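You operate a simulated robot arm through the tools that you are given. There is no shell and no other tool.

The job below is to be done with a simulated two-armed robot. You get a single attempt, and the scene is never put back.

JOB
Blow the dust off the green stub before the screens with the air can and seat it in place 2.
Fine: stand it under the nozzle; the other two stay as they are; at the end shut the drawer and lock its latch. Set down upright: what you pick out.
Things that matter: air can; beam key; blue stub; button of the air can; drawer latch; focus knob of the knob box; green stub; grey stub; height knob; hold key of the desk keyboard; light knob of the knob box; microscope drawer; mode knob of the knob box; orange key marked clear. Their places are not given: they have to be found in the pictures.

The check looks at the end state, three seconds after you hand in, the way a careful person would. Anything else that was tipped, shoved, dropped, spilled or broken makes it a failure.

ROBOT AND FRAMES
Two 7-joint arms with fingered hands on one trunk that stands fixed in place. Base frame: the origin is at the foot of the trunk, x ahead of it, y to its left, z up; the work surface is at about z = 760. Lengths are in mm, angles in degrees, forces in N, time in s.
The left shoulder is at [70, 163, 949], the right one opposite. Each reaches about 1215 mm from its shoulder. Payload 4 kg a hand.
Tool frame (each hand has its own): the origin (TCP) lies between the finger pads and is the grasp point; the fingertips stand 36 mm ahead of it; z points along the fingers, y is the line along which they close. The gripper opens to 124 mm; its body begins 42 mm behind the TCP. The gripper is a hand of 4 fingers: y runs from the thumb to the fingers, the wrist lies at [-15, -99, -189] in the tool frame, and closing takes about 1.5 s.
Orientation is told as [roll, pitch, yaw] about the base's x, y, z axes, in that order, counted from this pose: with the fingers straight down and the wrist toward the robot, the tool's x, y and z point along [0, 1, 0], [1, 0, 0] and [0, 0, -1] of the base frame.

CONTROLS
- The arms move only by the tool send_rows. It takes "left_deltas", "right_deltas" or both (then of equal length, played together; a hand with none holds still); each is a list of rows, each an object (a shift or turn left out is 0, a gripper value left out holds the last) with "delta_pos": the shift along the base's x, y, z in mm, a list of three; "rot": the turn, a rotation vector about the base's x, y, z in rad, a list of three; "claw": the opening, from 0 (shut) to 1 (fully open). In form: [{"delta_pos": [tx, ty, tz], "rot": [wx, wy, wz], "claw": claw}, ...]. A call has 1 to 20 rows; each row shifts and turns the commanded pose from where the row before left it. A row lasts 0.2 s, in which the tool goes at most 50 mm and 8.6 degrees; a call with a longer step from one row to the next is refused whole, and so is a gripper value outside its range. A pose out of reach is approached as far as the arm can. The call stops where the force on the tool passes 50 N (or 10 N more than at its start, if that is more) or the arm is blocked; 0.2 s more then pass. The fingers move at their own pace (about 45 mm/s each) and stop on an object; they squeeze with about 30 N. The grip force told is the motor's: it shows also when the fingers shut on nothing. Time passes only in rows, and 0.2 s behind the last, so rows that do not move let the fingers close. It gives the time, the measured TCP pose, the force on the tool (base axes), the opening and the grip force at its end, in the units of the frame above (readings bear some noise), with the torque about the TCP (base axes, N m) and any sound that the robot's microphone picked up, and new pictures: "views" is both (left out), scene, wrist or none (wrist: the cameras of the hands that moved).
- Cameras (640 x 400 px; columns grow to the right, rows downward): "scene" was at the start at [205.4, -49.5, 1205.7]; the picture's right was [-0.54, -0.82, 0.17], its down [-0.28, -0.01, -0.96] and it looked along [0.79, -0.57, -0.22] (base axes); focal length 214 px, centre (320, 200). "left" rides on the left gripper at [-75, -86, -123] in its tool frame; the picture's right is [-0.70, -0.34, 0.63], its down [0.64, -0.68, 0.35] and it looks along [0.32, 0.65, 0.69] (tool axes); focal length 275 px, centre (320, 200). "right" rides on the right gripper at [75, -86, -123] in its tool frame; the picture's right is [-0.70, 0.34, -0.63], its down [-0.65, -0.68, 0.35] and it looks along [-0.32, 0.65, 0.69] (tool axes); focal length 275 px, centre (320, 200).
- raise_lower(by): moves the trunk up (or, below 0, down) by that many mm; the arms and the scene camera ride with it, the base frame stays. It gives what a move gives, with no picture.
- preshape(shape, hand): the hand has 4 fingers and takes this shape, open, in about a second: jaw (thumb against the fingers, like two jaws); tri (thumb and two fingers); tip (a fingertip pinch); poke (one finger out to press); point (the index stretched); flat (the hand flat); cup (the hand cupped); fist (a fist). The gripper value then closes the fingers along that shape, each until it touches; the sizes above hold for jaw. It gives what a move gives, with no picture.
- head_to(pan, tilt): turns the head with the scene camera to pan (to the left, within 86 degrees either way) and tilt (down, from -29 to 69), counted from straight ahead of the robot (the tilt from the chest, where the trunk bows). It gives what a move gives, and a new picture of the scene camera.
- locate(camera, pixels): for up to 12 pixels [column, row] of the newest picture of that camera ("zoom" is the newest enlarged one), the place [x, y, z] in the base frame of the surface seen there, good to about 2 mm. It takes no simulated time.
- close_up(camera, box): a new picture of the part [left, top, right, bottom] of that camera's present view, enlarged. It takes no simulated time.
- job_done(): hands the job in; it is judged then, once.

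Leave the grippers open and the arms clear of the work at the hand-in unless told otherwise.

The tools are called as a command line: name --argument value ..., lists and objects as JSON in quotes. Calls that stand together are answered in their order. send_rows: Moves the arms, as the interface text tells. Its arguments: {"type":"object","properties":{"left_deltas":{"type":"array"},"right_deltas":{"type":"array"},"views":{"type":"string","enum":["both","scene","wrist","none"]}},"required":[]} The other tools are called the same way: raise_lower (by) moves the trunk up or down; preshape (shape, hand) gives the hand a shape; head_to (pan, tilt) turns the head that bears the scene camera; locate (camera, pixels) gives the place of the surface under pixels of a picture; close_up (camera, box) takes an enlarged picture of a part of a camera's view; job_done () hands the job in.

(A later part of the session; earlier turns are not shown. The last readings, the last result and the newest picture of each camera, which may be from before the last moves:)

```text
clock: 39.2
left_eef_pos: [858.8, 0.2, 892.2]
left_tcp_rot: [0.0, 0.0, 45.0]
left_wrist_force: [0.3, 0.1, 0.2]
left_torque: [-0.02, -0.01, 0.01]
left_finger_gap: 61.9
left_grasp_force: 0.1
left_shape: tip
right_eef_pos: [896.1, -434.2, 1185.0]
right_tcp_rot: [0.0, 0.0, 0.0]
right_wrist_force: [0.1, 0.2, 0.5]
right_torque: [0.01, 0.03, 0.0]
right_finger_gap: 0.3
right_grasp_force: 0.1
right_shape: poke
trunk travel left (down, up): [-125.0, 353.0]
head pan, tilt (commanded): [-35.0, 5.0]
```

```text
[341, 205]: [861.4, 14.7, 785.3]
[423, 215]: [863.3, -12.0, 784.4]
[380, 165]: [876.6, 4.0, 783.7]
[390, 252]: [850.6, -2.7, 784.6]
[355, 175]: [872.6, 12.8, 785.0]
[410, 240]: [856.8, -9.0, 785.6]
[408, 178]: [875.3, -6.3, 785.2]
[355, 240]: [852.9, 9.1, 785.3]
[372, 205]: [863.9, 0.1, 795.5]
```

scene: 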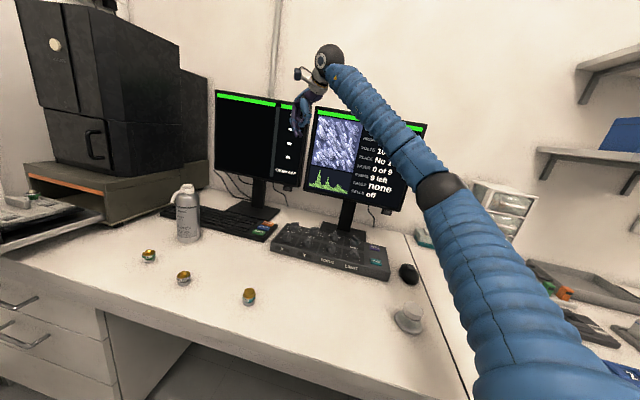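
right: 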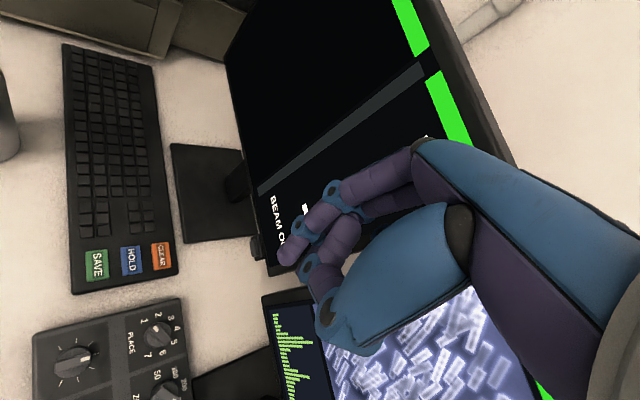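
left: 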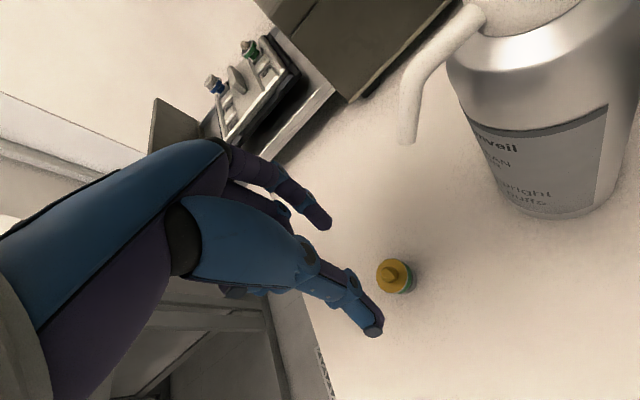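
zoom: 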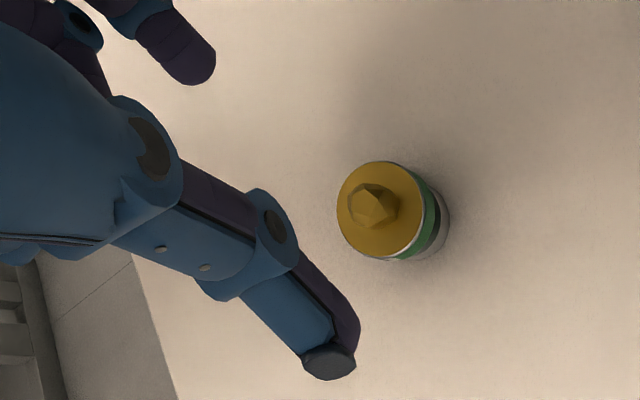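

Stub centre is (863.7,1.3). The grip centre lies about 5 mm toward the index from the TCP, so I shift (+1.2,-1.3) and lower 70 mm.

send_rows --left_deltas '[{"delta_pos": [1.2, -1.3, -25]}, {"delta_pos": [0, 0, -25]}, {"delta_pos": [0, 0, -20]}, {}, {}]' --views "wrist"

```text
clock: 40.4
left_eef_pos: [860.3, -3.1, 818.8]
left_tcp_rot: [0.0, 0.0, 45.0]
left_wrist_force: [0.3, -0.1, -0.1]
left_torque: [0.05, 0.01, 0.0]
left_finger_gap: 61.5
left_grasp_force: 0.0
left_shape: tip
right_eef_pos: [897.3, -434.5, 1183.1]
right_tcp_rot: [0.1, 0.2, 0.1]
right_wrist_force: [0.2, -0.1, -0.9]
right_torque: [0.01, 0.0, -0.01]
right_finger_gap: 0.0
right_grasp_force: 0.1
right_shape: poke
trunk travel left (down, up): [-125.0, 353.0]
head pan, tilt (commanded): [-35.0, 5.0]
```

left: 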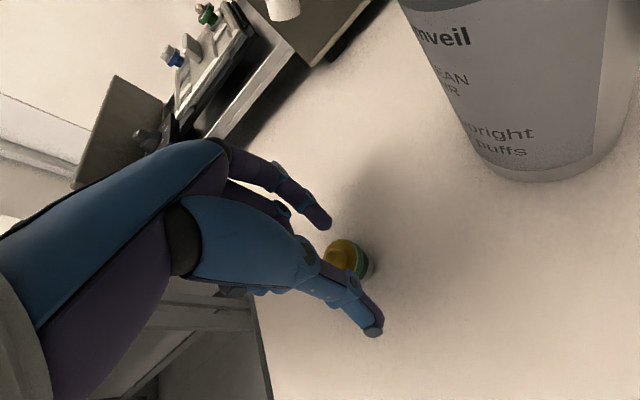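

Lower 12 mm more and close on the flange.

send_rows --left_deltas '[{"delta_pos": [0, 0, -8]}, {"delta_pos": [0, 0, -4]}, {}, {"claw": 0.3}, {}, {"claw": 0.1}, {}, {}, {"claw": 0}, {}, {}]' --views "wrist"

close_up --camera "left" --box '[270, 190, 420, 345]'

close_up --camera "scene" --box '[120, 220, 190, 275]'

```text
clock: 42.8
left_eef_pos: [860.1, -1.8, 808.1]
left_tcp_rot: [0.0, 0.0, 45.1]
left_wrist_force: [0.5, -2.2, 7.8]
left_torque: [-0.01, -0.08, -0.03]
left_finger_gap: 26.7
left_grasp_force: 29.7
left_shape: tip
right_eef_pos: [897.6, -434.0, 1183.9]
right_tcp_rot: [0.0, -0.1, 0.0]
right_wrist_force: [1.1, -0.2, 0.0]
right_torque: [-0.01, 0.02, 0.0]
right_finger_gap: 0.0
right_grasp_force: 0.0
right_shape: poke
trunk travel left (down, up): [-125.0, 353.0]
head pan, tilt (commanded): [-35.0, 5.0]
```

left: 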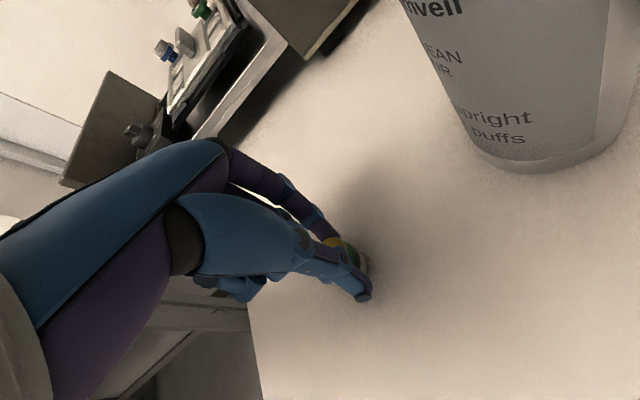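

```text
2.58 times, centred on (345, 268) of left
```

zoom: 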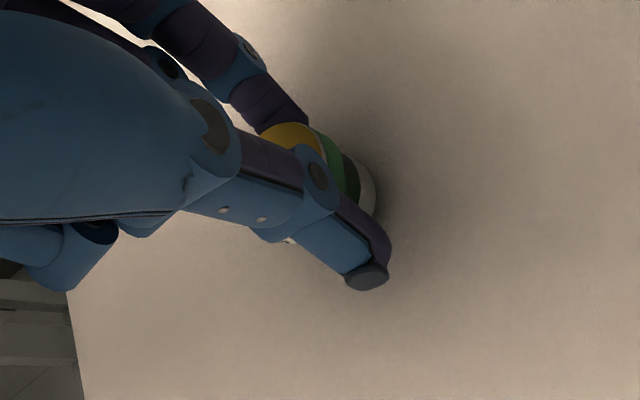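

```text
7.27 times, centred on (155, 248) of scene
```

zoom: 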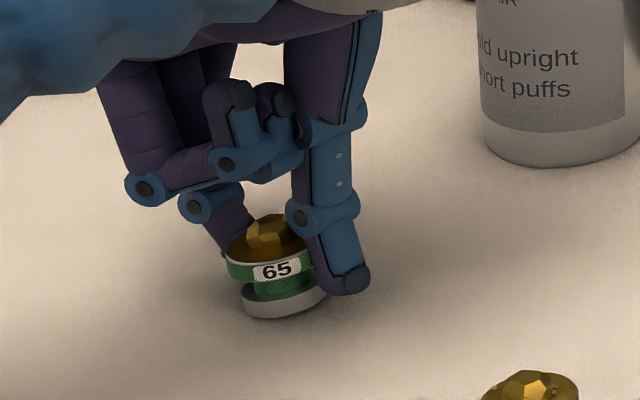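

The hand reads 7.8 N upward and gap 26.7; I check whether the stub is level.

close_up --camera "scene" --box '[140, 240, 170, 268]'

```text
14.29 times, centred on (155, 254) of scene
```

zoom: 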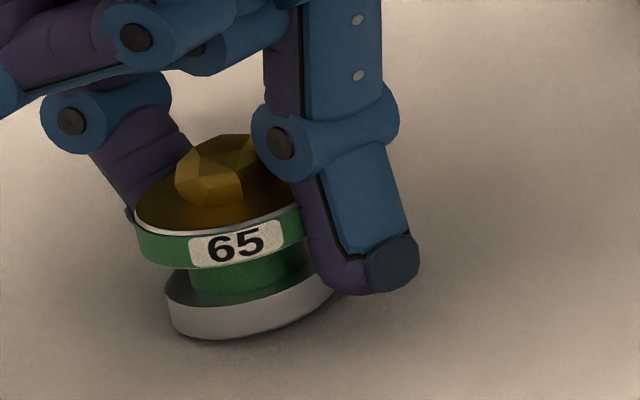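

locate --camera "zoom" --pixels '[[150, 222], [185, 235], [230, 233], [280, 215], [140, 210], [175, 325], [230, 335], [280, 322], [320, 300], [165, 300], [215, 150], [230, 342]]'

```text
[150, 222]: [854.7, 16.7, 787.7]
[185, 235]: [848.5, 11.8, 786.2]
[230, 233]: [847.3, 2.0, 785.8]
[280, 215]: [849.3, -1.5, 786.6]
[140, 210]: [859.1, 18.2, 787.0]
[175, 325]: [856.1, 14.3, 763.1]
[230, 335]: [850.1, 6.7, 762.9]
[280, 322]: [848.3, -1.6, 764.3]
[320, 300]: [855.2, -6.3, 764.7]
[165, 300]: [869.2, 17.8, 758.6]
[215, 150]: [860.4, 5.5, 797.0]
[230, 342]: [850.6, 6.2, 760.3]
```

The flange reads level within noise. I lift 20 mm slowly and check.

send_rows --left_deltas '[{"delta_pos": [0, 0, 5]}, {"delta_pos": [0, 0, 7]}, {"delta_pos": [0, 0, 8]}, {}]' --views "wrist"

close_up --camera "scene" --box '[140, 235, 170, 263]'

close_up --camera "left" --box '[270, 190, 420, 345]'

```text
clock: 43.8
left_eef_pos: [862.5, -1.0, 827.6]
left_tcp_rot: [0.0, 0.0, 45.0]
left_wrist_force: [-0.6, -0.4, -0.6]
left_torque: [0.0, 0.01, -0.03]
left_finger_gap: 25.1
left_grasp_force: 30.2
left_shape: tip
right_eef_pos: [896.8, -433.1, 1182.9]
right_tcp_rot: [-0.1, 0.1, 0.0]
right_wrist_force: [0.5, -0.9, 0.1]
right_torque: [0.0, -0.03, -0.01]
right_finger_gap: 0.0
right_grasp_force: 0.0
right_shape: poke
trunk travel left (down, up): [-125.0, 353.0]
head pan, tilt (commanded): [-35.0, 5.0]
```

left: 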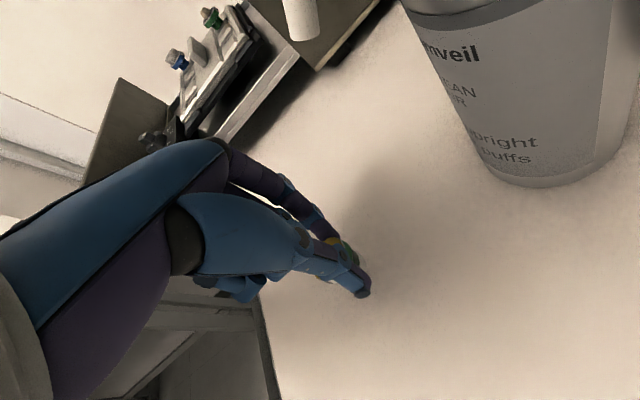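

```text
14.29 times, centred on (155, 249) of scene
```

zoom: 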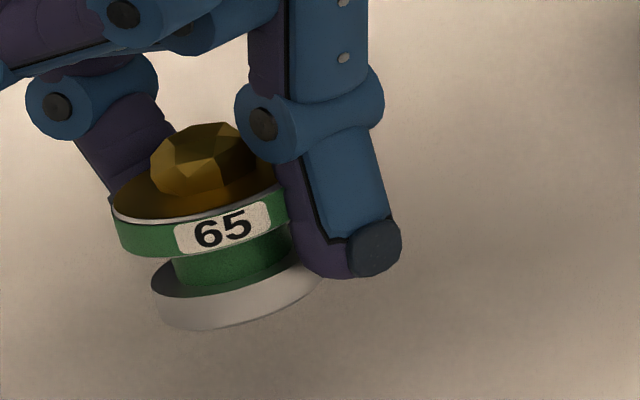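

```text
2.58 times, centred on (345, 268) of left
```

zoom: 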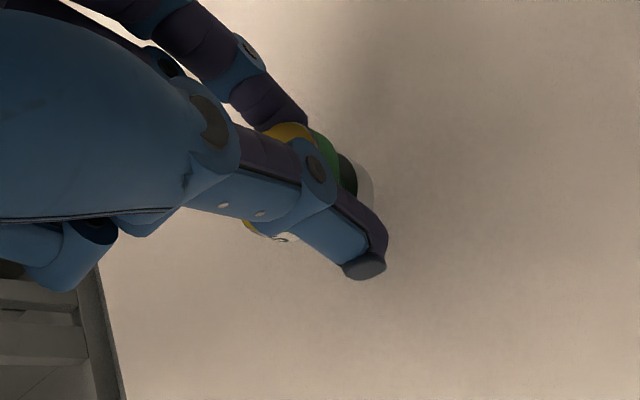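

The grip is off-centre (gap fell to 25.1), so it could slip. I set it straight back down and release to regrip centred.

send_rows --left_deltas '[{"delta_pos": [0, 0, -8]}, {"delta_pos": [0, 0, -7]}, {"delta_pos": [0, 0, -3.5]}, {}]' --views "wrist"

close_up --camera "scene" --box '[140, 238, 170, 266]'

```text
clock: 44.8
left_eef_pos: [860.5, -1.0, 808.1]
left_tcp_rot: [0.0, 0.0, 44.9]
left_wrist_force: [1.2, -1.7, 6.3]
left_torque: [0.04, -0.08, -0.08]
left_finger_gap: 25.1
left_grasp_force: 29.9
left_shape: tip
right_eef_pos: [897.2, -433.5, 1183.3]
right_tcp_rot: [0.0, 0.1, 0.0]
right_wrist_force: [-0.4, 0.1, 0.7]
right_torque: [0.0, -0.05, 0.04]
right_finger_gap: 0.2
right_grasp_force: 0.1
right_shape: poke
trunk travel left (down, up): [-125.0, 353.0]
head pan, tilt (commanded): [-35.0, 5.0]
```

left: 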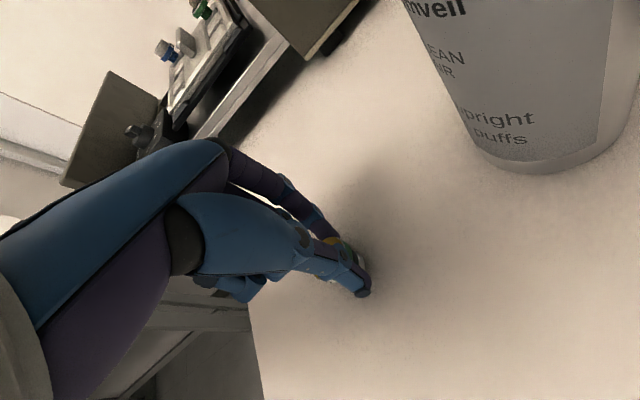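

```text
14.29 times, centred on (155, 252) of scene
```

zoom: 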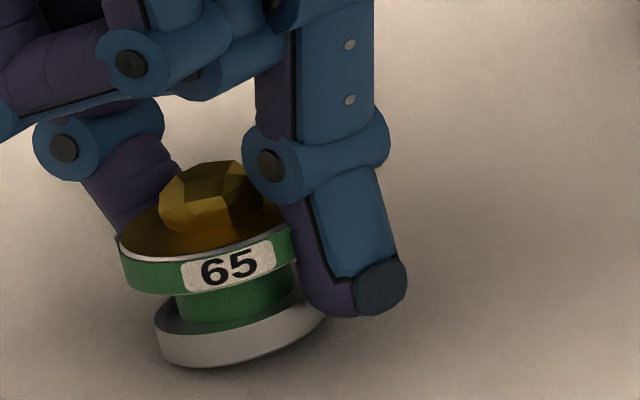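

Touching the desk (6 N). I open slowly.

send_rows --left_deltas '[{"claw": 0.24}, {}, {"claw": 0.28}, {}, {"claw": 0.5}, {}, {}, {}]' --views "wrist"

close_up --camera "scene" --box '[140, 238, 170, 266]'

close_up --camera "left" --box '[270, 190, 420, 345]'

```text
clock: 46.6
left_eef_pos: [860.2, -0.9, 807.1]
left_tcp_rot: [0.0, 0.0, 45.0]
left_wrist_force: [0.3, 1.1, 0.3]
left_torque: [0.01, 0.02, 0.02]
left_finger_gap: 61.5
left_grasp_force: 0.0
left_shape: tip
right_eef_pos: [896.6, -432.7, 1183.4]
right_tcp_rot: [0.0, 0.1, 0.0]
right_wrist_force: [0.2, -0.1, -0.9]
right_torque: [-0.01, -0.01, -0.02]
right_finger_gap: 0.0
right_grasp_force: 0.0
right_shape: poke
trunk travel left (down, up): [-125.0, 353.0]
head pan, tilt (commanded): [-35.0, 5.0]
```

left: 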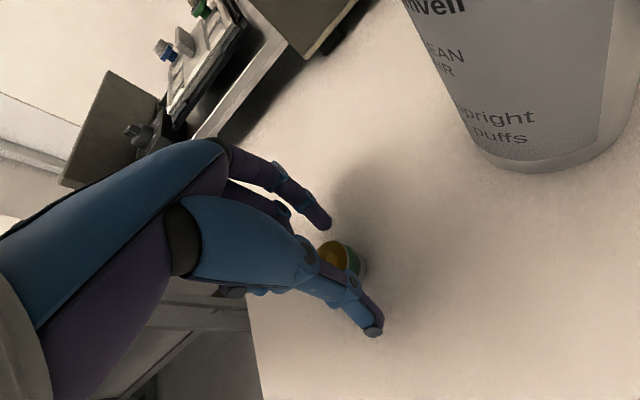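

```text
14.29 times, centred on (155, 252) of scene
```

zoom: 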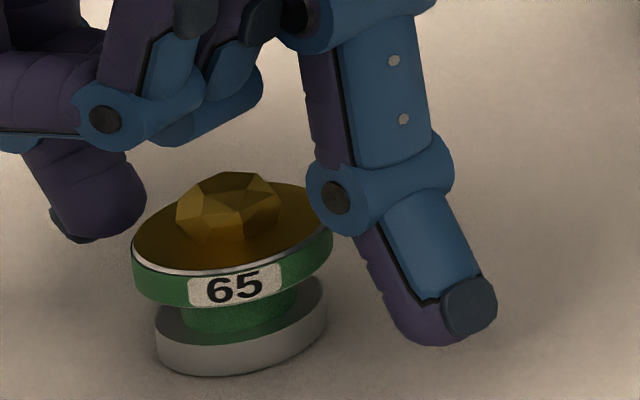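

```text
2.58 times, centred on (345, 268) of left
```

zoom: 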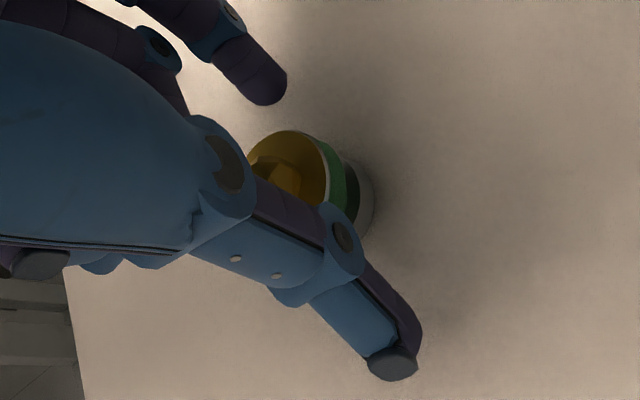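

Stub is upright on the desk. I raise the hand 60 mm to measure it again.

send_rows --left_deltas '[{"delta_pos": [0, 0, 25]}, {"delta_pos": [0, 0, 35]}, {}]' --views "wrist"

close_up --camera "left" --box '[290, 190, 430, 345]'

```text
clock: 47.4
left_eef_pos: [859.9, 0.0, 864.8]
left_tcp_rot: [0.2, 0.0, 45.0]
left_wrist_force: [-0.4, 0.8, -0.4]
left_torque: [-0.02, 0.05, 0.04]
left_finger_gap: 61.4
left_grasp_force: 0.0
left_shape: tip
right_eef_pos: [898.0, -433.7, 1181.9]
right_tcp_rot: [0.0, 0.1, 0.0]
right_wrist_force: [-0.3, 0.7, 0.5]
right_torque: [-0.04, -0.02, 0.03]
right_finger_gap: 0.0
right_grasp_force: 0.0
right_shape: poke
trunk travel left (down, up): [-125.0, 353.0]
head pan, tilt (commanded): [-35.0, 5.0]
```

left: 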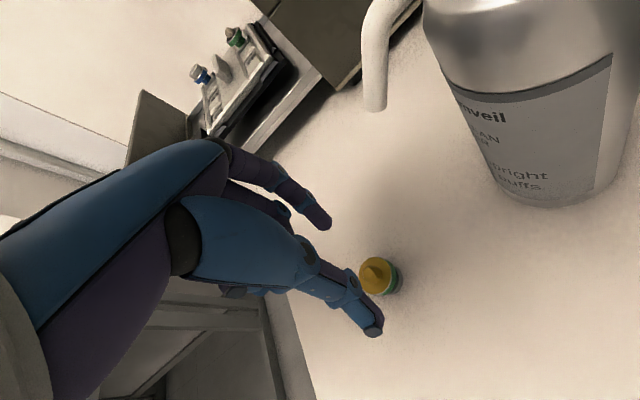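

```text
2.58 times, centred on (360, 268) of left
```

zoom: 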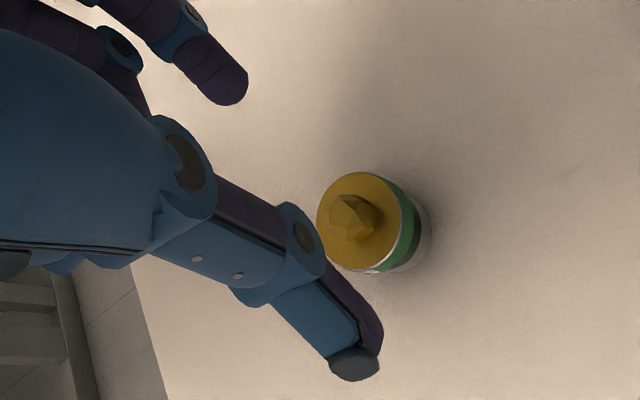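

locate --camera "zoom" --pixels '[[321, 215], [402, 230], [360, 176], [372, 265], [335, 185], [395, 252], [390, 190], [335, 252], [355, 330], [375, 345], [230, 85], [244, 95]]'

```text
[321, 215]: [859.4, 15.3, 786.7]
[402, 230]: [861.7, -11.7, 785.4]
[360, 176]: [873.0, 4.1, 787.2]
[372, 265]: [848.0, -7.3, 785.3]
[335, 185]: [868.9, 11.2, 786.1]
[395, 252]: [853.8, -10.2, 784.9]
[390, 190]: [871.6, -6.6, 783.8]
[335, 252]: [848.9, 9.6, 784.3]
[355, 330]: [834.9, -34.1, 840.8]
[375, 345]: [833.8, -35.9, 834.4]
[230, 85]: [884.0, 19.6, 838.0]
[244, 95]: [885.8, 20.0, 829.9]
```

Stub centre is now (860.7,0.6). Earlier the hand was too high, so the index rode over the flange's top edge. I shift (-4,-0.5) and go lower this time, first by 50 mm.

send_rows --left_deltas '[{"delta_pos": [-4, -0.5, -25]}, {"delta_pos": [0, 0, -25]}, {}, {}]' --views "wrist"

close_up --camera "left" --box '[280, 190, 420, 345]'

```text
clock: 48.4
left_eef_pos: [857.0, -0.9, 813.7]
left_tcp_rot: [0.0, 0.0, 45.1]
left_wrist_force: [-0.1, 0.0, -0.2]
left_torque: [0.0, -0.04, -0.01]
left_finger_gap: 61.6
left_grasp_force: 0.1
left_shape: tip
right_eef_pos: [896.6, -434.1, 1184.1]
right_tcp_rot: [-0.1, 0.1, 0.0]
right_wrist_force: [0.0, 0.0, -0.8]
right_torque: [-0.04, 0.01, -0.04]
right_finger_gap: 0.0
right_grasp_force: 0.1
right_shape: poke
trunk travel left (down, up): [-125.0, 353.0]
head pan, tilt (commanded): [-35.0, 5.0]
```

left: 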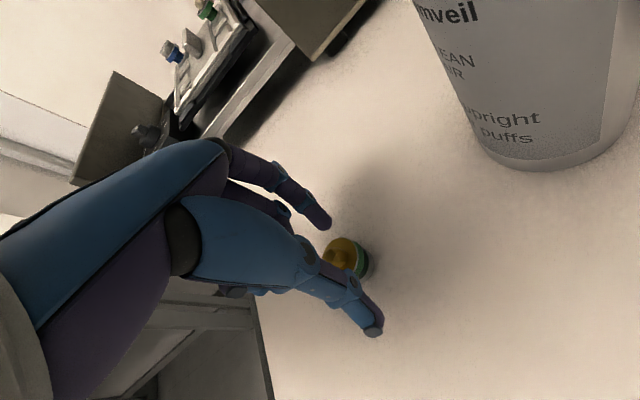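

```text
2.58 times, centred on (350, 268) of left
```

zoom: 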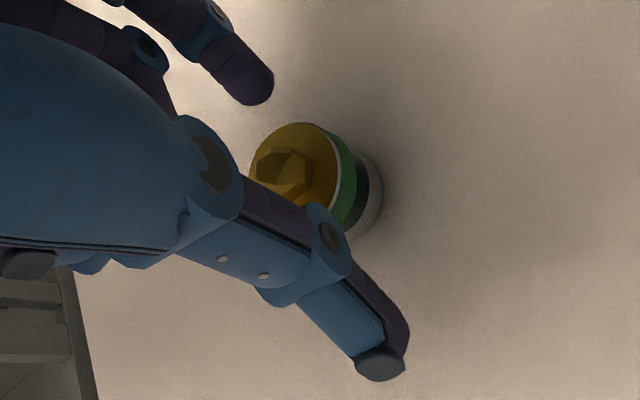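

I lower 12 mm to about z≈803 and close gradually.

send_rows --left_deltas '[{"delta_pos": [0, 0, -7]}, {"delta_pos": [0, 0, -5]}, {}, {"claw": 0.3}, {}, {}, {"claw": 0.22}, {}, {}]' --views "wrist"

close_up --camera "left" --box '[280, 190, 420, 345]'

close_up --camera "scene" --box '[140, 238, 170, 266]'

```text
clock: 50.4
left_eef_pos: [856.5, -0.3, 805.4]
left_tcp_rot: [0.0, 0.0, 45.0]
left_wrist_force: [0.0, -0.4, -1.6]
left_torque: [0.0, 0.04, -0.04]
left_finger_gap: 27.7
left_grasp_force: 29.5
left_shape: tip
right_eef_pos: [897.4, -433.7, 1182.6]
right_tcp_rot: [0.1, 0.1, 0.0]
right_wrist_force: [0.1, -0.4, -0.4]
right_torque: [0.01, 0.03, -0.02]
right_finger_gap: 0.0
right_grasp_force: 0.0
right_shape: poke
trunk travel left (down, up): [-125.0, 353.0]
head pan, tilt (commanded): [-35.0, 5.0]
```

left: 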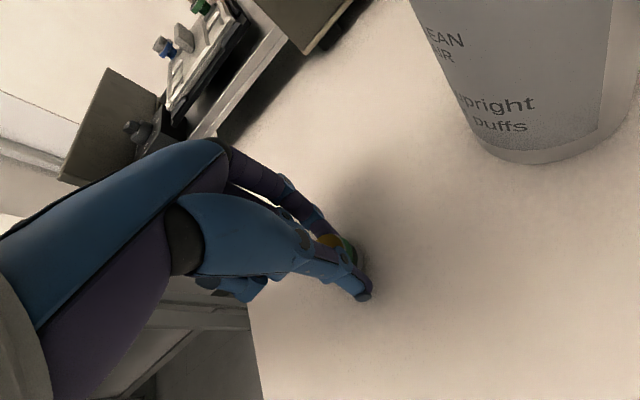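

```text
2.58 times, centred on (350, 268) of left
```

zoom: 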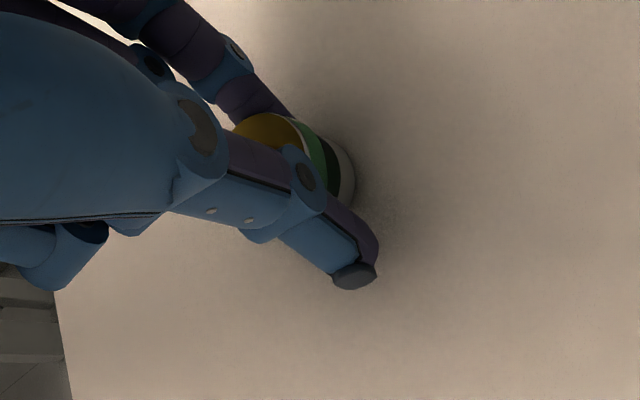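

```text
14.29 times, centred on (155, 252) of scene
```

zoom: 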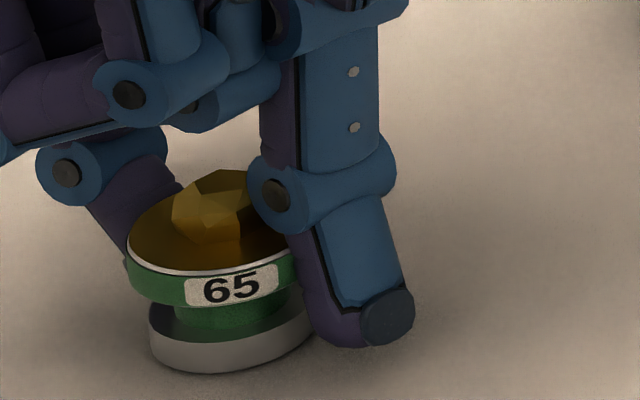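

Gap 27.7, no push on the desk: a centred grip. I lift slowly and watch the gap.

send_rows --left_deltas '[{"claw": 0}, {}, {"delta_pos": [0, 0, 4]}, {"delta_pos": [0, 0, 6]}, {"delta_pos": [0, 0, 10]}, {}, {}]' --views "wrist"

close_up --camera "left" --box '[280, 190, 420, 345]'

close_up --camera "scene" --box '[140, 235, 170, 263]'

```text
clock: 52.0
left_eef_pos: [857.6, -2.2, 825.9]
left_tcp_rot: [0.0, 0.0, 45.0]
left_wrist_force: [-0.4, -0.5, 0.8]
left_torque: [-0.01, -0.03, 0.03]
left_finger_gap: 27.6
left_grasp_force: 29.7
left_shape: tip
right_eef_pos: [896.6, -433.9, 1183.6]
right_tcp_rot: [0.1, -0.1, 0.0]
right_wrist_force: [-0.4, -0.4, -0.4]
right_torque: [-0.03, 0.05, 0.06]
right_finger_gap: 0.0
right_grasp_force: 0.1
right_shape: poke
trunk travel left (down, up): [-125.0, 353.0]
head pan, tilt (commanded): [-35.0, 5.0]
```

left: 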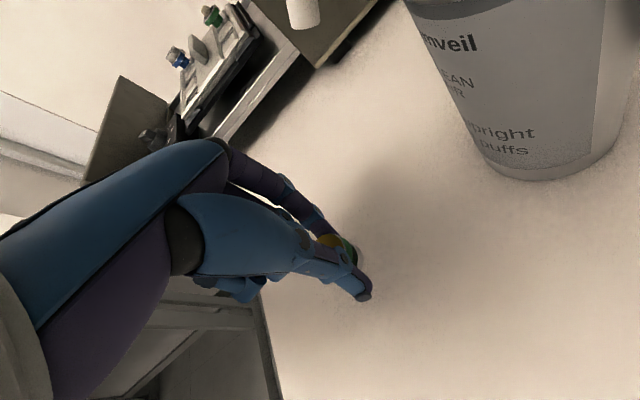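

```text
2.58 times, centred on (350, 268) of left
```

zoom: 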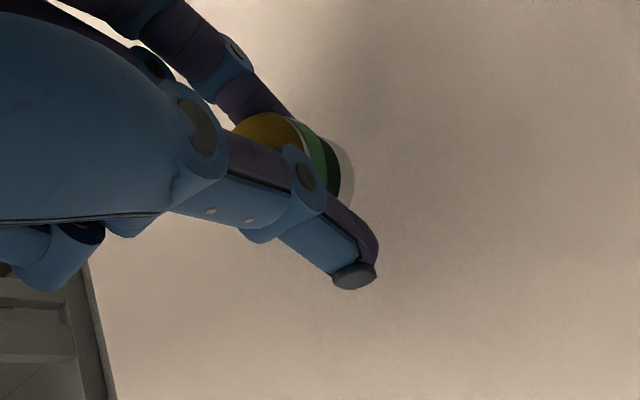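

```text
14.29 times, centred on (155, 249) of scene
```

zoom: 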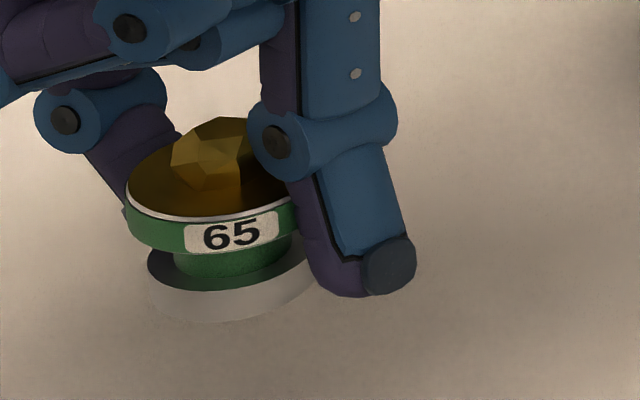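

Grip is stable (27.6) and upright. I raise it well up and turn the head toward the drawer.

send_rows --left_deltas '[{"delta_pos": [0, 0, 30]}, {"delta_pos": [0, 0, 35]}, {"delta_pos": [0, 0, 35]}, {"delta_pos": [0, 0, 35]}, {"delta_pos": [0, 0, 35]}, {"delta_pos": [-10, 30, 20], "rot": [0, 0, -0.1]}, {"delta_pos": [-10, 30, 10], "rot": [0, 0, -0.12]}, {"delta_pos": [-10, 30, 0], "rot": [0, 0, -0.12]}, {"delta_pos": [-10, 30, 0], "rot": [0, 0, -0.12]}, {"delta_pos": [-10, 30, 0], "rot": [0, 0, -0.12]}, {"delta_pos": [-10, 30, 0], "rot": [0, 0, -0.12]}, {"delta_pos": [0, 30, 0], "rot": [0, 0, -0.085]}, {}]' --views "wrist"

head_to --pan 18 --tilt 16

```text
clock: 54.8
left_eef_pos: [798.6, 208.8, 1026.7]
left_tcp_rot: [0.0, 0.0, -0.1]
left_wrist_force: [0.4, -0.2, -0.3]
left_torque: [-0.01, 0.0, -0.01]
left_finger_gap: 27.8
left_grasp_force: 30.4
left_shape: tip
right_eef_pos: [897.5, -432.8, 1183.9]
right_tcp_rot: [-0.1, -0.1, -0.1]
right_wrist_force: [-0.4, 0.5, 0.3]
right_torque: [-0.02, 0.01, 0.01]
right_finger_gap: 0.0
right_grasp_force: 0.0
right_shape: poke
trunk travel left (down, up): [-125.0, 353.0]
head pan, tilt (commanded): [-35.0, 5.0]
```

left: 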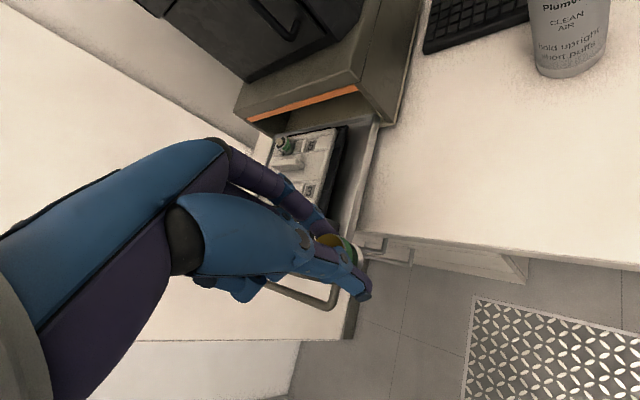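

```text
clock: 56.0
left_eef_pos: [796.9, 207.7, 1026.3]
left_tcp_rot: [0.0, 0.0, 0.0]
left_wrist_force: [0.2, 0.1, 0.0]
left_torque: [0.01, 0.0, -0.01]
left_finger_gap: 27.9
left_grasp_force: 30.5
left_shape: tip
right_eef_pos: [897.9, -433.6, 1184.0]
right_tcp_rot: [0.0, 0.0, 0.0]
right_wrist_force: [0.5, 0.0, -0.2]
right_torque: [0.0, 0.01, 0.0]
right_finger_gap: 0.2
right_grasp_force: 0.0
right_shape: poke
trunk travel left (down, up): [-125.0, 353.0]
head pan, tilt (commanded): [18.0, 16.0]
```

scene: 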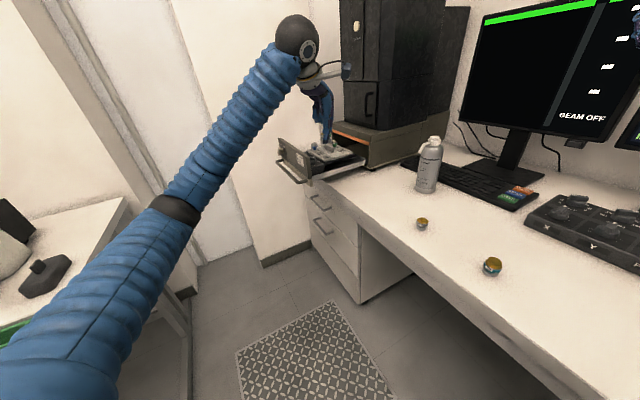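

I zoom on the drawer in the scene picture near (325,160).

close_up --camera "scene" --box '[270, 115, 390, 190]'

```text
5.33 times, centred on (330, 152) of scene
```

zoom: 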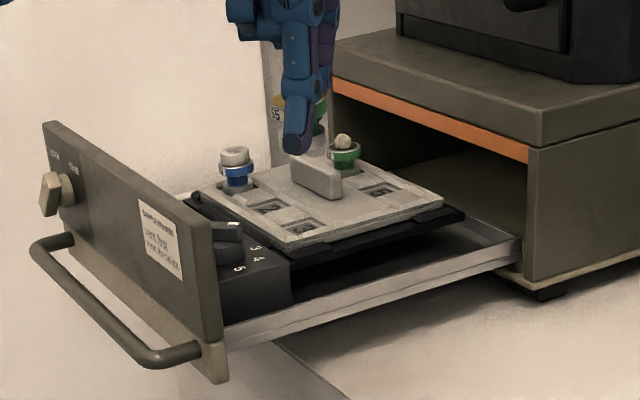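

locate --camera "zoom" --pixels '[[268, 207], [300, 225], [380, 192], [238, 155], [238, 178], [318, 175], [430, 105], [525, 150], [280, 185], [335, 85], [530, 110], [345, 140]]'

locate --camera "zoom" --pixels '[[60, 130], [215, 240], [215, 330], [70, 190], [45, 195], [100, 310], [170, 355], [40, 245], [230, 225], [250, 200], [400, 215], [350, 185]]'

```text
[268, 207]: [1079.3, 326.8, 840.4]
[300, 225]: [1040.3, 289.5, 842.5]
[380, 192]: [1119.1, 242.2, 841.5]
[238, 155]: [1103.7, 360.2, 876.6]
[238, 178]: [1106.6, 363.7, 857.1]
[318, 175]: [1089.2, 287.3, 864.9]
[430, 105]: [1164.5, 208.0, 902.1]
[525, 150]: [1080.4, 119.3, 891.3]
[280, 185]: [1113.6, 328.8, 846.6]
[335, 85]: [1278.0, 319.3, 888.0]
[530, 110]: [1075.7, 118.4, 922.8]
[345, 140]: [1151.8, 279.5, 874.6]
```

```text
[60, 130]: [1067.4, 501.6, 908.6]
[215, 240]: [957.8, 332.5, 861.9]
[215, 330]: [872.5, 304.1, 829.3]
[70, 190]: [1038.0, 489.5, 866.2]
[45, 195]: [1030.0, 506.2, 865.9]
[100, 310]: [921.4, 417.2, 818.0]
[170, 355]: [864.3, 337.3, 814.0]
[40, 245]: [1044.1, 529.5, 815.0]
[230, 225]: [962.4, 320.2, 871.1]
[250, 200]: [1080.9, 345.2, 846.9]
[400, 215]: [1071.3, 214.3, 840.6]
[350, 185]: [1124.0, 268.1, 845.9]
```

Housing front is ~150 mm beyond place 2, panel ~120 mm before it, so there's room. I measure the held stub relative to the hand in the scene zoom.

close_up --camera "scene" --box '[310, 110, 345, 150]'

close_up --camera "left" --box '[250, 110, 350, 215]'

```text
10.00 times, centred on (328, 130) of scene
```

zoom: 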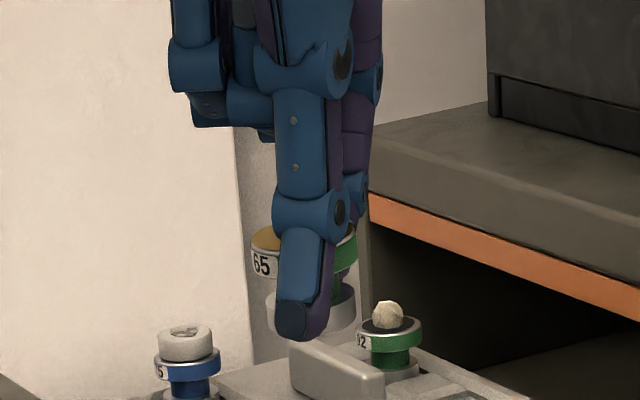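

```text
3.81 times, centred on (300, 162) of left
```

zoom: 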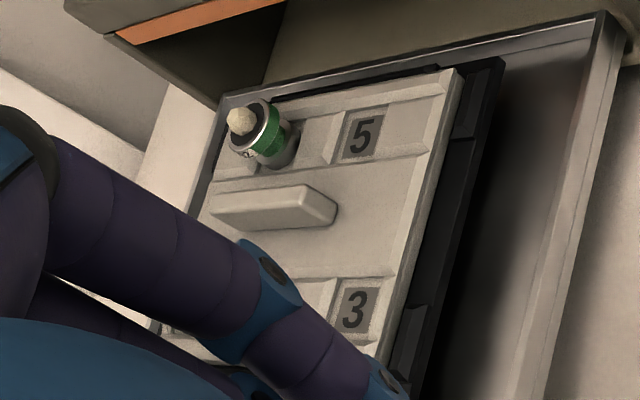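

close_up --camera "scene" --box '[320, 128, 336, 148]'

```text
16.00 times, centred on (328, 138) of scene
```

zoom: 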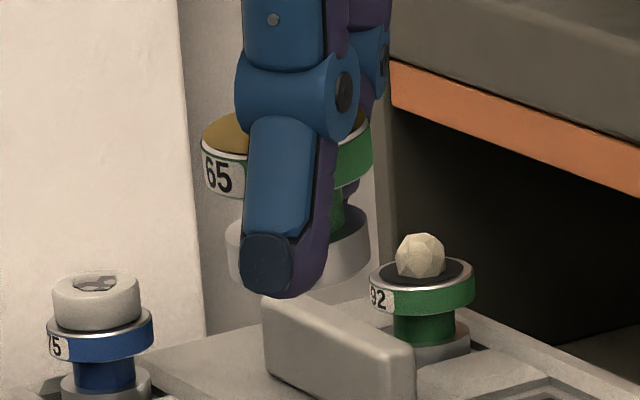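

The held stub is level (same slope as the seated ones). I move the hand to a spot with an unobstructed view of the tray to measure place 2 precisely.

send_rows --left_deltas '[{"delta_pos": [10, 30, 0]}, {"delta_pos": [11, 40, 3]}, {"delta_pos": [11, 40, 3]}, {"delta_pos": [11, 40, 3]}, {"delta_pos": [10, 42, 5]}, {}, {}]' --views "wrist"

close_up --camera "left" --box '[320, 70, 480, 200]'

```text
clock: 57.6
left_eef_pos: [849.6, 398.8, 1041.3]
left_tcp_rot: [0.0, 0.1, 0.1]
left_wrist_force: [0.7, -0.9, -0.7]
left_torque: [0.03, 0.01, 0.01]
left_finger_gap: 27.5
left_grasp_force: 30.0
left_shape: tip
right_eef_pos: [896.2, -432.2, 1184.3]
right_tcp_rot: [0.1, 0.0, 0.0]
right_wrist_force: [0.2, -0.3, 0.3]
right_torque: [0.05, 0.02, -0.01]
right_finger_gap: 0.0
right_grasp_force: 0.2
right_shape: poke
trunk travel left (down, up): [-125.0, 353.0]
head pan, tilt (commanded): [18.0, 16.0]
```

left: 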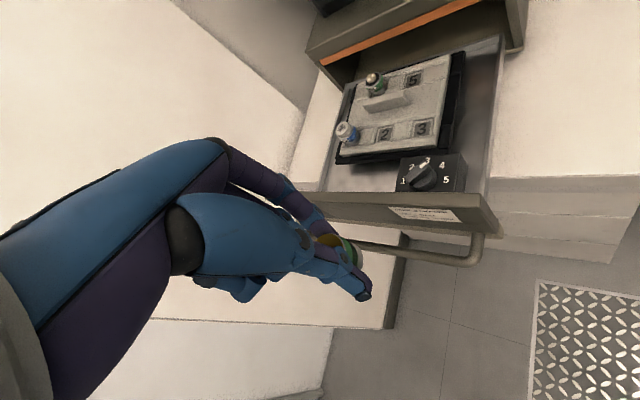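

```text
3.08 times, centred on (400, 135) of left
```

zoom: 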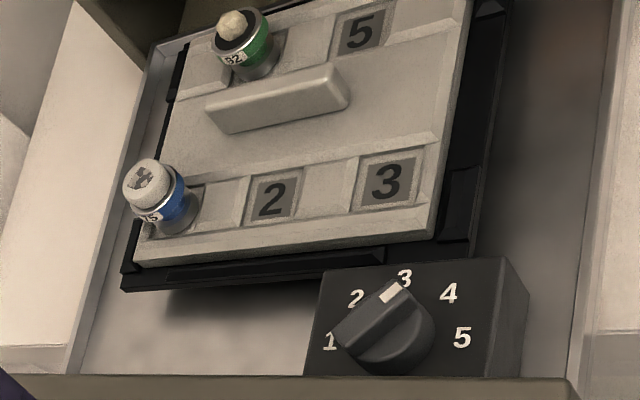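

I zoom further on place 2 at left (385,133).

close_up --camera "left" --box '[350, 105, 440, 160]'

```text
7.11 times, centred on (395, 132) of left
```

zoom: 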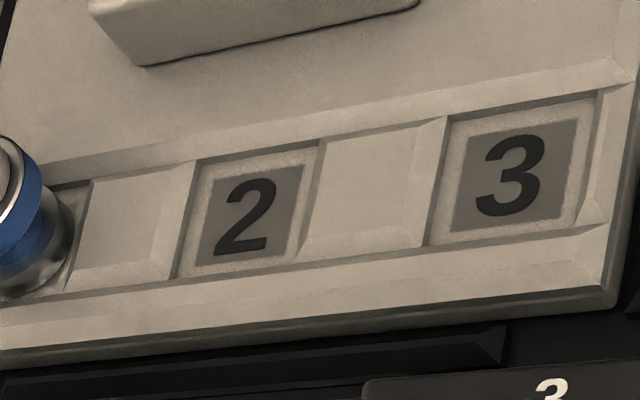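

locate --camera "zoom" --pixels '[[248, 213], [212, 168], [300, 170], [286, 250], [196, 260], [200, 215], [305, 200], [255, 155], [237, 268], [135, 220], [380, 185], [512, 175]]'

locate --camera "zoom" --pixels '[[30, 255], [20, 160], [190, 130], [350, 100], [150, 300], [250, 290], [180, 275], [322, 145], [190, 165], [298, 262], [310, 140], [450, 130]]'

```text
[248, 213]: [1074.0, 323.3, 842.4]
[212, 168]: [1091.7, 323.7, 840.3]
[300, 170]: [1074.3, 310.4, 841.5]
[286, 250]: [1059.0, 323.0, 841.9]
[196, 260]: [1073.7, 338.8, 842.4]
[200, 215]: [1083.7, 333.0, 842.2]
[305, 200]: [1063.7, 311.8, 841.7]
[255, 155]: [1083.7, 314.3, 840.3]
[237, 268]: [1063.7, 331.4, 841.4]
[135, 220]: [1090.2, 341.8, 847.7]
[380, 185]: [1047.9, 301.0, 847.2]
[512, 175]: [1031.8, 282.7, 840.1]
```

```text
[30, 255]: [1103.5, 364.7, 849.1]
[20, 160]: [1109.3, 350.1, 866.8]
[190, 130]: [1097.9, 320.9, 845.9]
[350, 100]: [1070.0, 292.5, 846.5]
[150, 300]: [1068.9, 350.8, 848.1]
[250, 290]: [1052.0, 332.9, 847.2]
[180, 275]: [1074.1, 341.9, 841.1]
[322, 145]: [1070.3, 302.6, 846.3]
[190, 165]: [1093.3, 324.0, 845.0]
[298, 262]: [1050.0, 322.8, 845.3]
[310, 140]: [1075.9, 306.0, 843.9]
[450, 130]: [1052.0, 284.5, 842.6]
```

Place 2's pit: floor z≈841.5, rim ≈847, centre about (1074,323.7), about 26 mm square. Now I measure the held stub in the hand.

close_up --camera "left" --box '[300, 215, 390, 310]'

```text
4.21 times, centred on (345, 262) of left
```

zoom: 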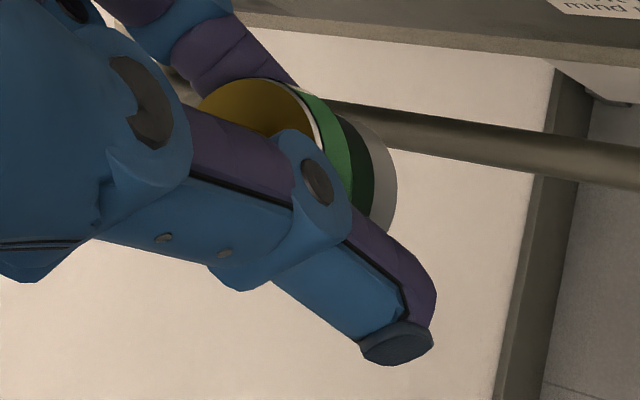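

locate --camera "zoom" --pixels '[[210, 105], [240, 85], [280, 88], [300, 100], [315, 130], [325, 110], [345, 160], [350, 185], [390, 170], [385, 205], [375, 140], [235, 110]]'

```text
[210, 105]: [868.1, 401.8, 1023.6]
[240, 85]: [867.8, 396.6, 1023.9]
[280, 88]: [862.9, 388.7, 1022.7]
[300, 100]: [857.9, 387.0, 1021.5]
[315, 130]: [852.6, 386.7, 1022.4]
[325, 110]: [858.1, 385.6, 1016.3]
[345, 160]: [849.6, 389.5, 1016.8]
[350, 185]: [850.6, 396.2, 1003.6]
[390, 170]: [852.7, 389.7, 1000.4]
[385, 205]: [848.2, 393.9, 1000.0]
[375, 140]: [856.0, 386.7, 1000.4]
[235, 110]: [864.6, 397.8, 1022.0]
```

The stub's centre is about 5 mm toward the index from the TCP and roughly level. I carry it over place 2 turning to yaw −45°, staying high (TCP z≈1000).

send_rows --left_deltas '[{"delta_pos": [15, -5, 0], "rot": [0, 0, -0.06]}, {"delta_pos": [27, -9, 0], "rot": [0, 0, -0.1]}, {"delta_pos": [30, -10, -5], "rot": [0, 0, -0.11]}, {"delta_pos": [30, -10, -5], "rot": [0, 0, -0.11]}, {"delta_pos": [30, -10, -5], "rot": [0, 0, -0.11]}, {"delta_pos": [30, -10, -5], "rot": [0, 0, -0.11]}, {"delta_pos": [28, -9, -10], "rot": [0, 0, -0.1]}, {"delta_pos": [20, -6, -10], "rot": [0, 0, -0.0854]}, {"delta_pos": [10, -3, 0]}, {}, {}]' --views "both"

close_up --camera "scene" --box '[290, 110, 360, 170]'

close_up --camera "left" --box '[280, 190, 440, 330]'

```text
clock: 60.0
left_eef_pos: [1069.6, 326.4, 998.1]
left_tcp_rot: [0.0, 0.0, -45.0]
left_wrist_force: [0.0, -1.3, 0.5]
left_torque: [0.02, 0.03, 0.0]
left_finger_gap: 27.6
left_grasp_force: 29.5
left_shape: tip
right_eef_pos: [897.9, -433.0, 1183.4]
right_tcp_rot: [0.0, 0.1, 0.1]
right_wrist_force: [0.4, 0.0, 0.5]
right_torque: [-0.03, 0.0, 0.0]
right_finger_gap: 0.0
right_grasp_force: 0.0
right_shape: poke
trunk travel left (down, up): [-125.0, 353.0]
head pan, tilt (commanded): [18.0, 16.0]
```

scene: 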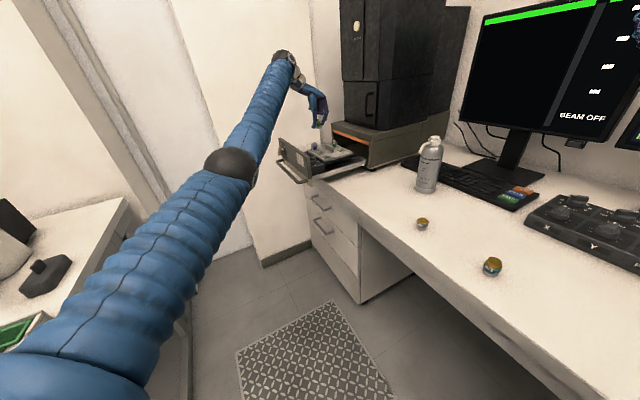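
left: 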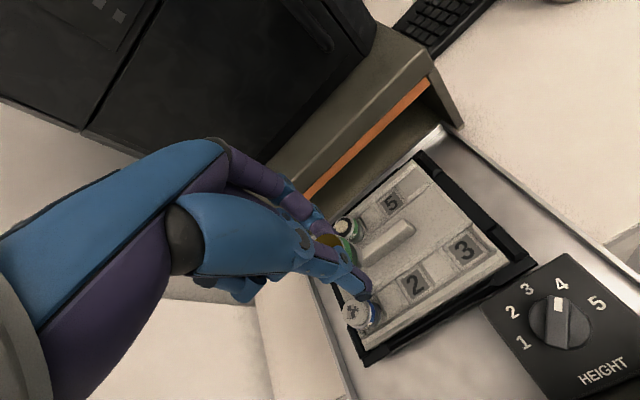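

```text
6.67 times, centred on (325, 140) of scene
```

zoom: 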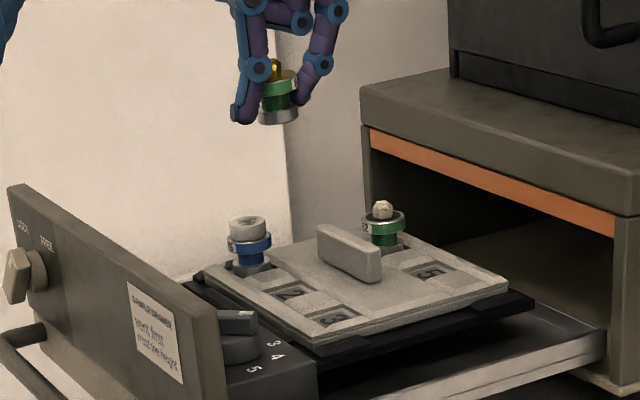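

```text
2.86 times, centred on (360, 260) of left
```

zoom: 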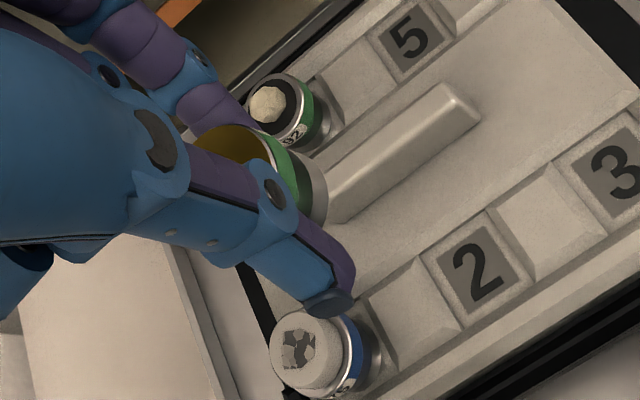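

I zoom on the held stub to judge its tilt, and locate pit 2's corners in the left view.

close_up --camera "left" --box '[390, 255, 450, 310]'

```text
7.27 times, centred on (420, 282) of left
```

zoom: 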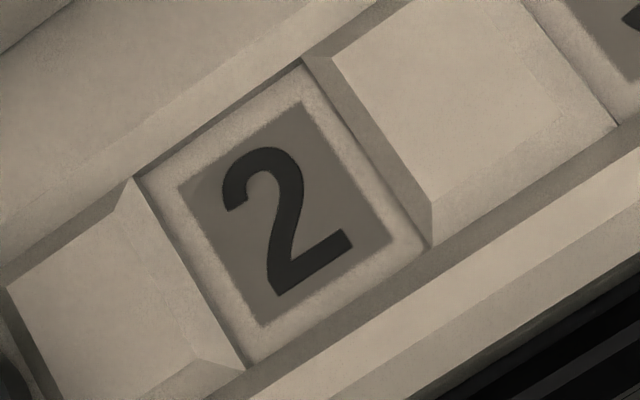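

locate --camera "zoom" --pixels '[[273, 209], [142, 180], [299, 66], [424, 243], [246, 360], [215, 120], [365, 155], [335, 305], [195, 270], [180, 188], [300, 102], [390, 245]]'

close_up --camera "scene" --box '[308, 112, 332, 132]'

```text
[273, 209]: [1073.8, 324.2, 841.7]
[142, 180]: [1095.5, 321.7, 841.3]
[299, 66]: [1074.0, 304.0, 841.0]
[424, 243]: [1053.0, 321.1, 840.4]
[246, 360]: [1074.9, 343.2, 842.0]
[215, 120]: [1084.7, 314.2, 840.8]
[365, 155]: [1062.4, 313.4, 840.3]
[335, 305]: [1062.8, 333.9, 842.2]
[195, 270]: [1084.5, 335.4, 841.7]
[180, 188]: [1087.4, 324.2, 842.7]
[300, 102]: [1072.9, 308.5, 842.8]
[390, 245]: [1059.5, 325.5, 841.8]
```

```text
16.00 times, centred on (320, 122) of scene
```

zoom: 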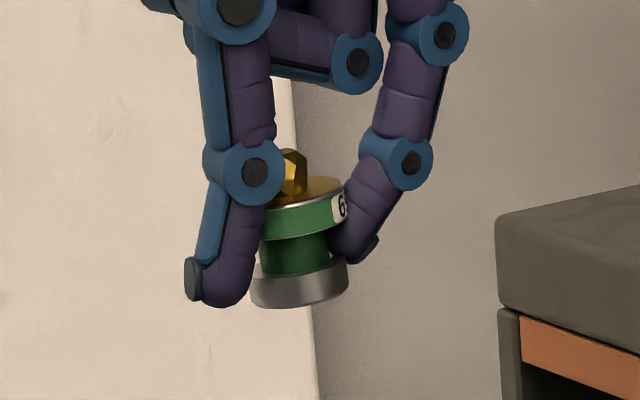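

I measure heights of the thumb tip, index tip, base and flange in this scene zoom.

locate --camera "zoom" --pixels '[[225, 300], [215, 285], [195, 290], [300, 302], [265, 300], [340, 285], [300, 265], [300, 235], [275, 215], [325, 205], [355, 255], [370, 248]]'

```text
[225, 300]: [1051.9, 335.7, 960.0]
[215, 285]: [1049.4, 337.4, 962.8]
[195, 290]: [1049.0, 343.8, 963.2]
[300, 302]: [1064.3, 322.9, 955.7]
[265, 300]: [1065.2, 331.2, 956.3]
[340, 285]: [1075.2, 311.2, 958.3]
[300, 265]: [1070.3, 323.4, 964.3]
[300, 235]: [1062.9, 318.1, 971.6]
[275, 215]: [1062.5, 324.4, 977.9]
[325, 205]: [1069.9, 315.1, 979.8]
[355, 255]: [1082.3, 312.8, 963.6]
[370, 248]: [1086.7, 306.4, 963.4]
```

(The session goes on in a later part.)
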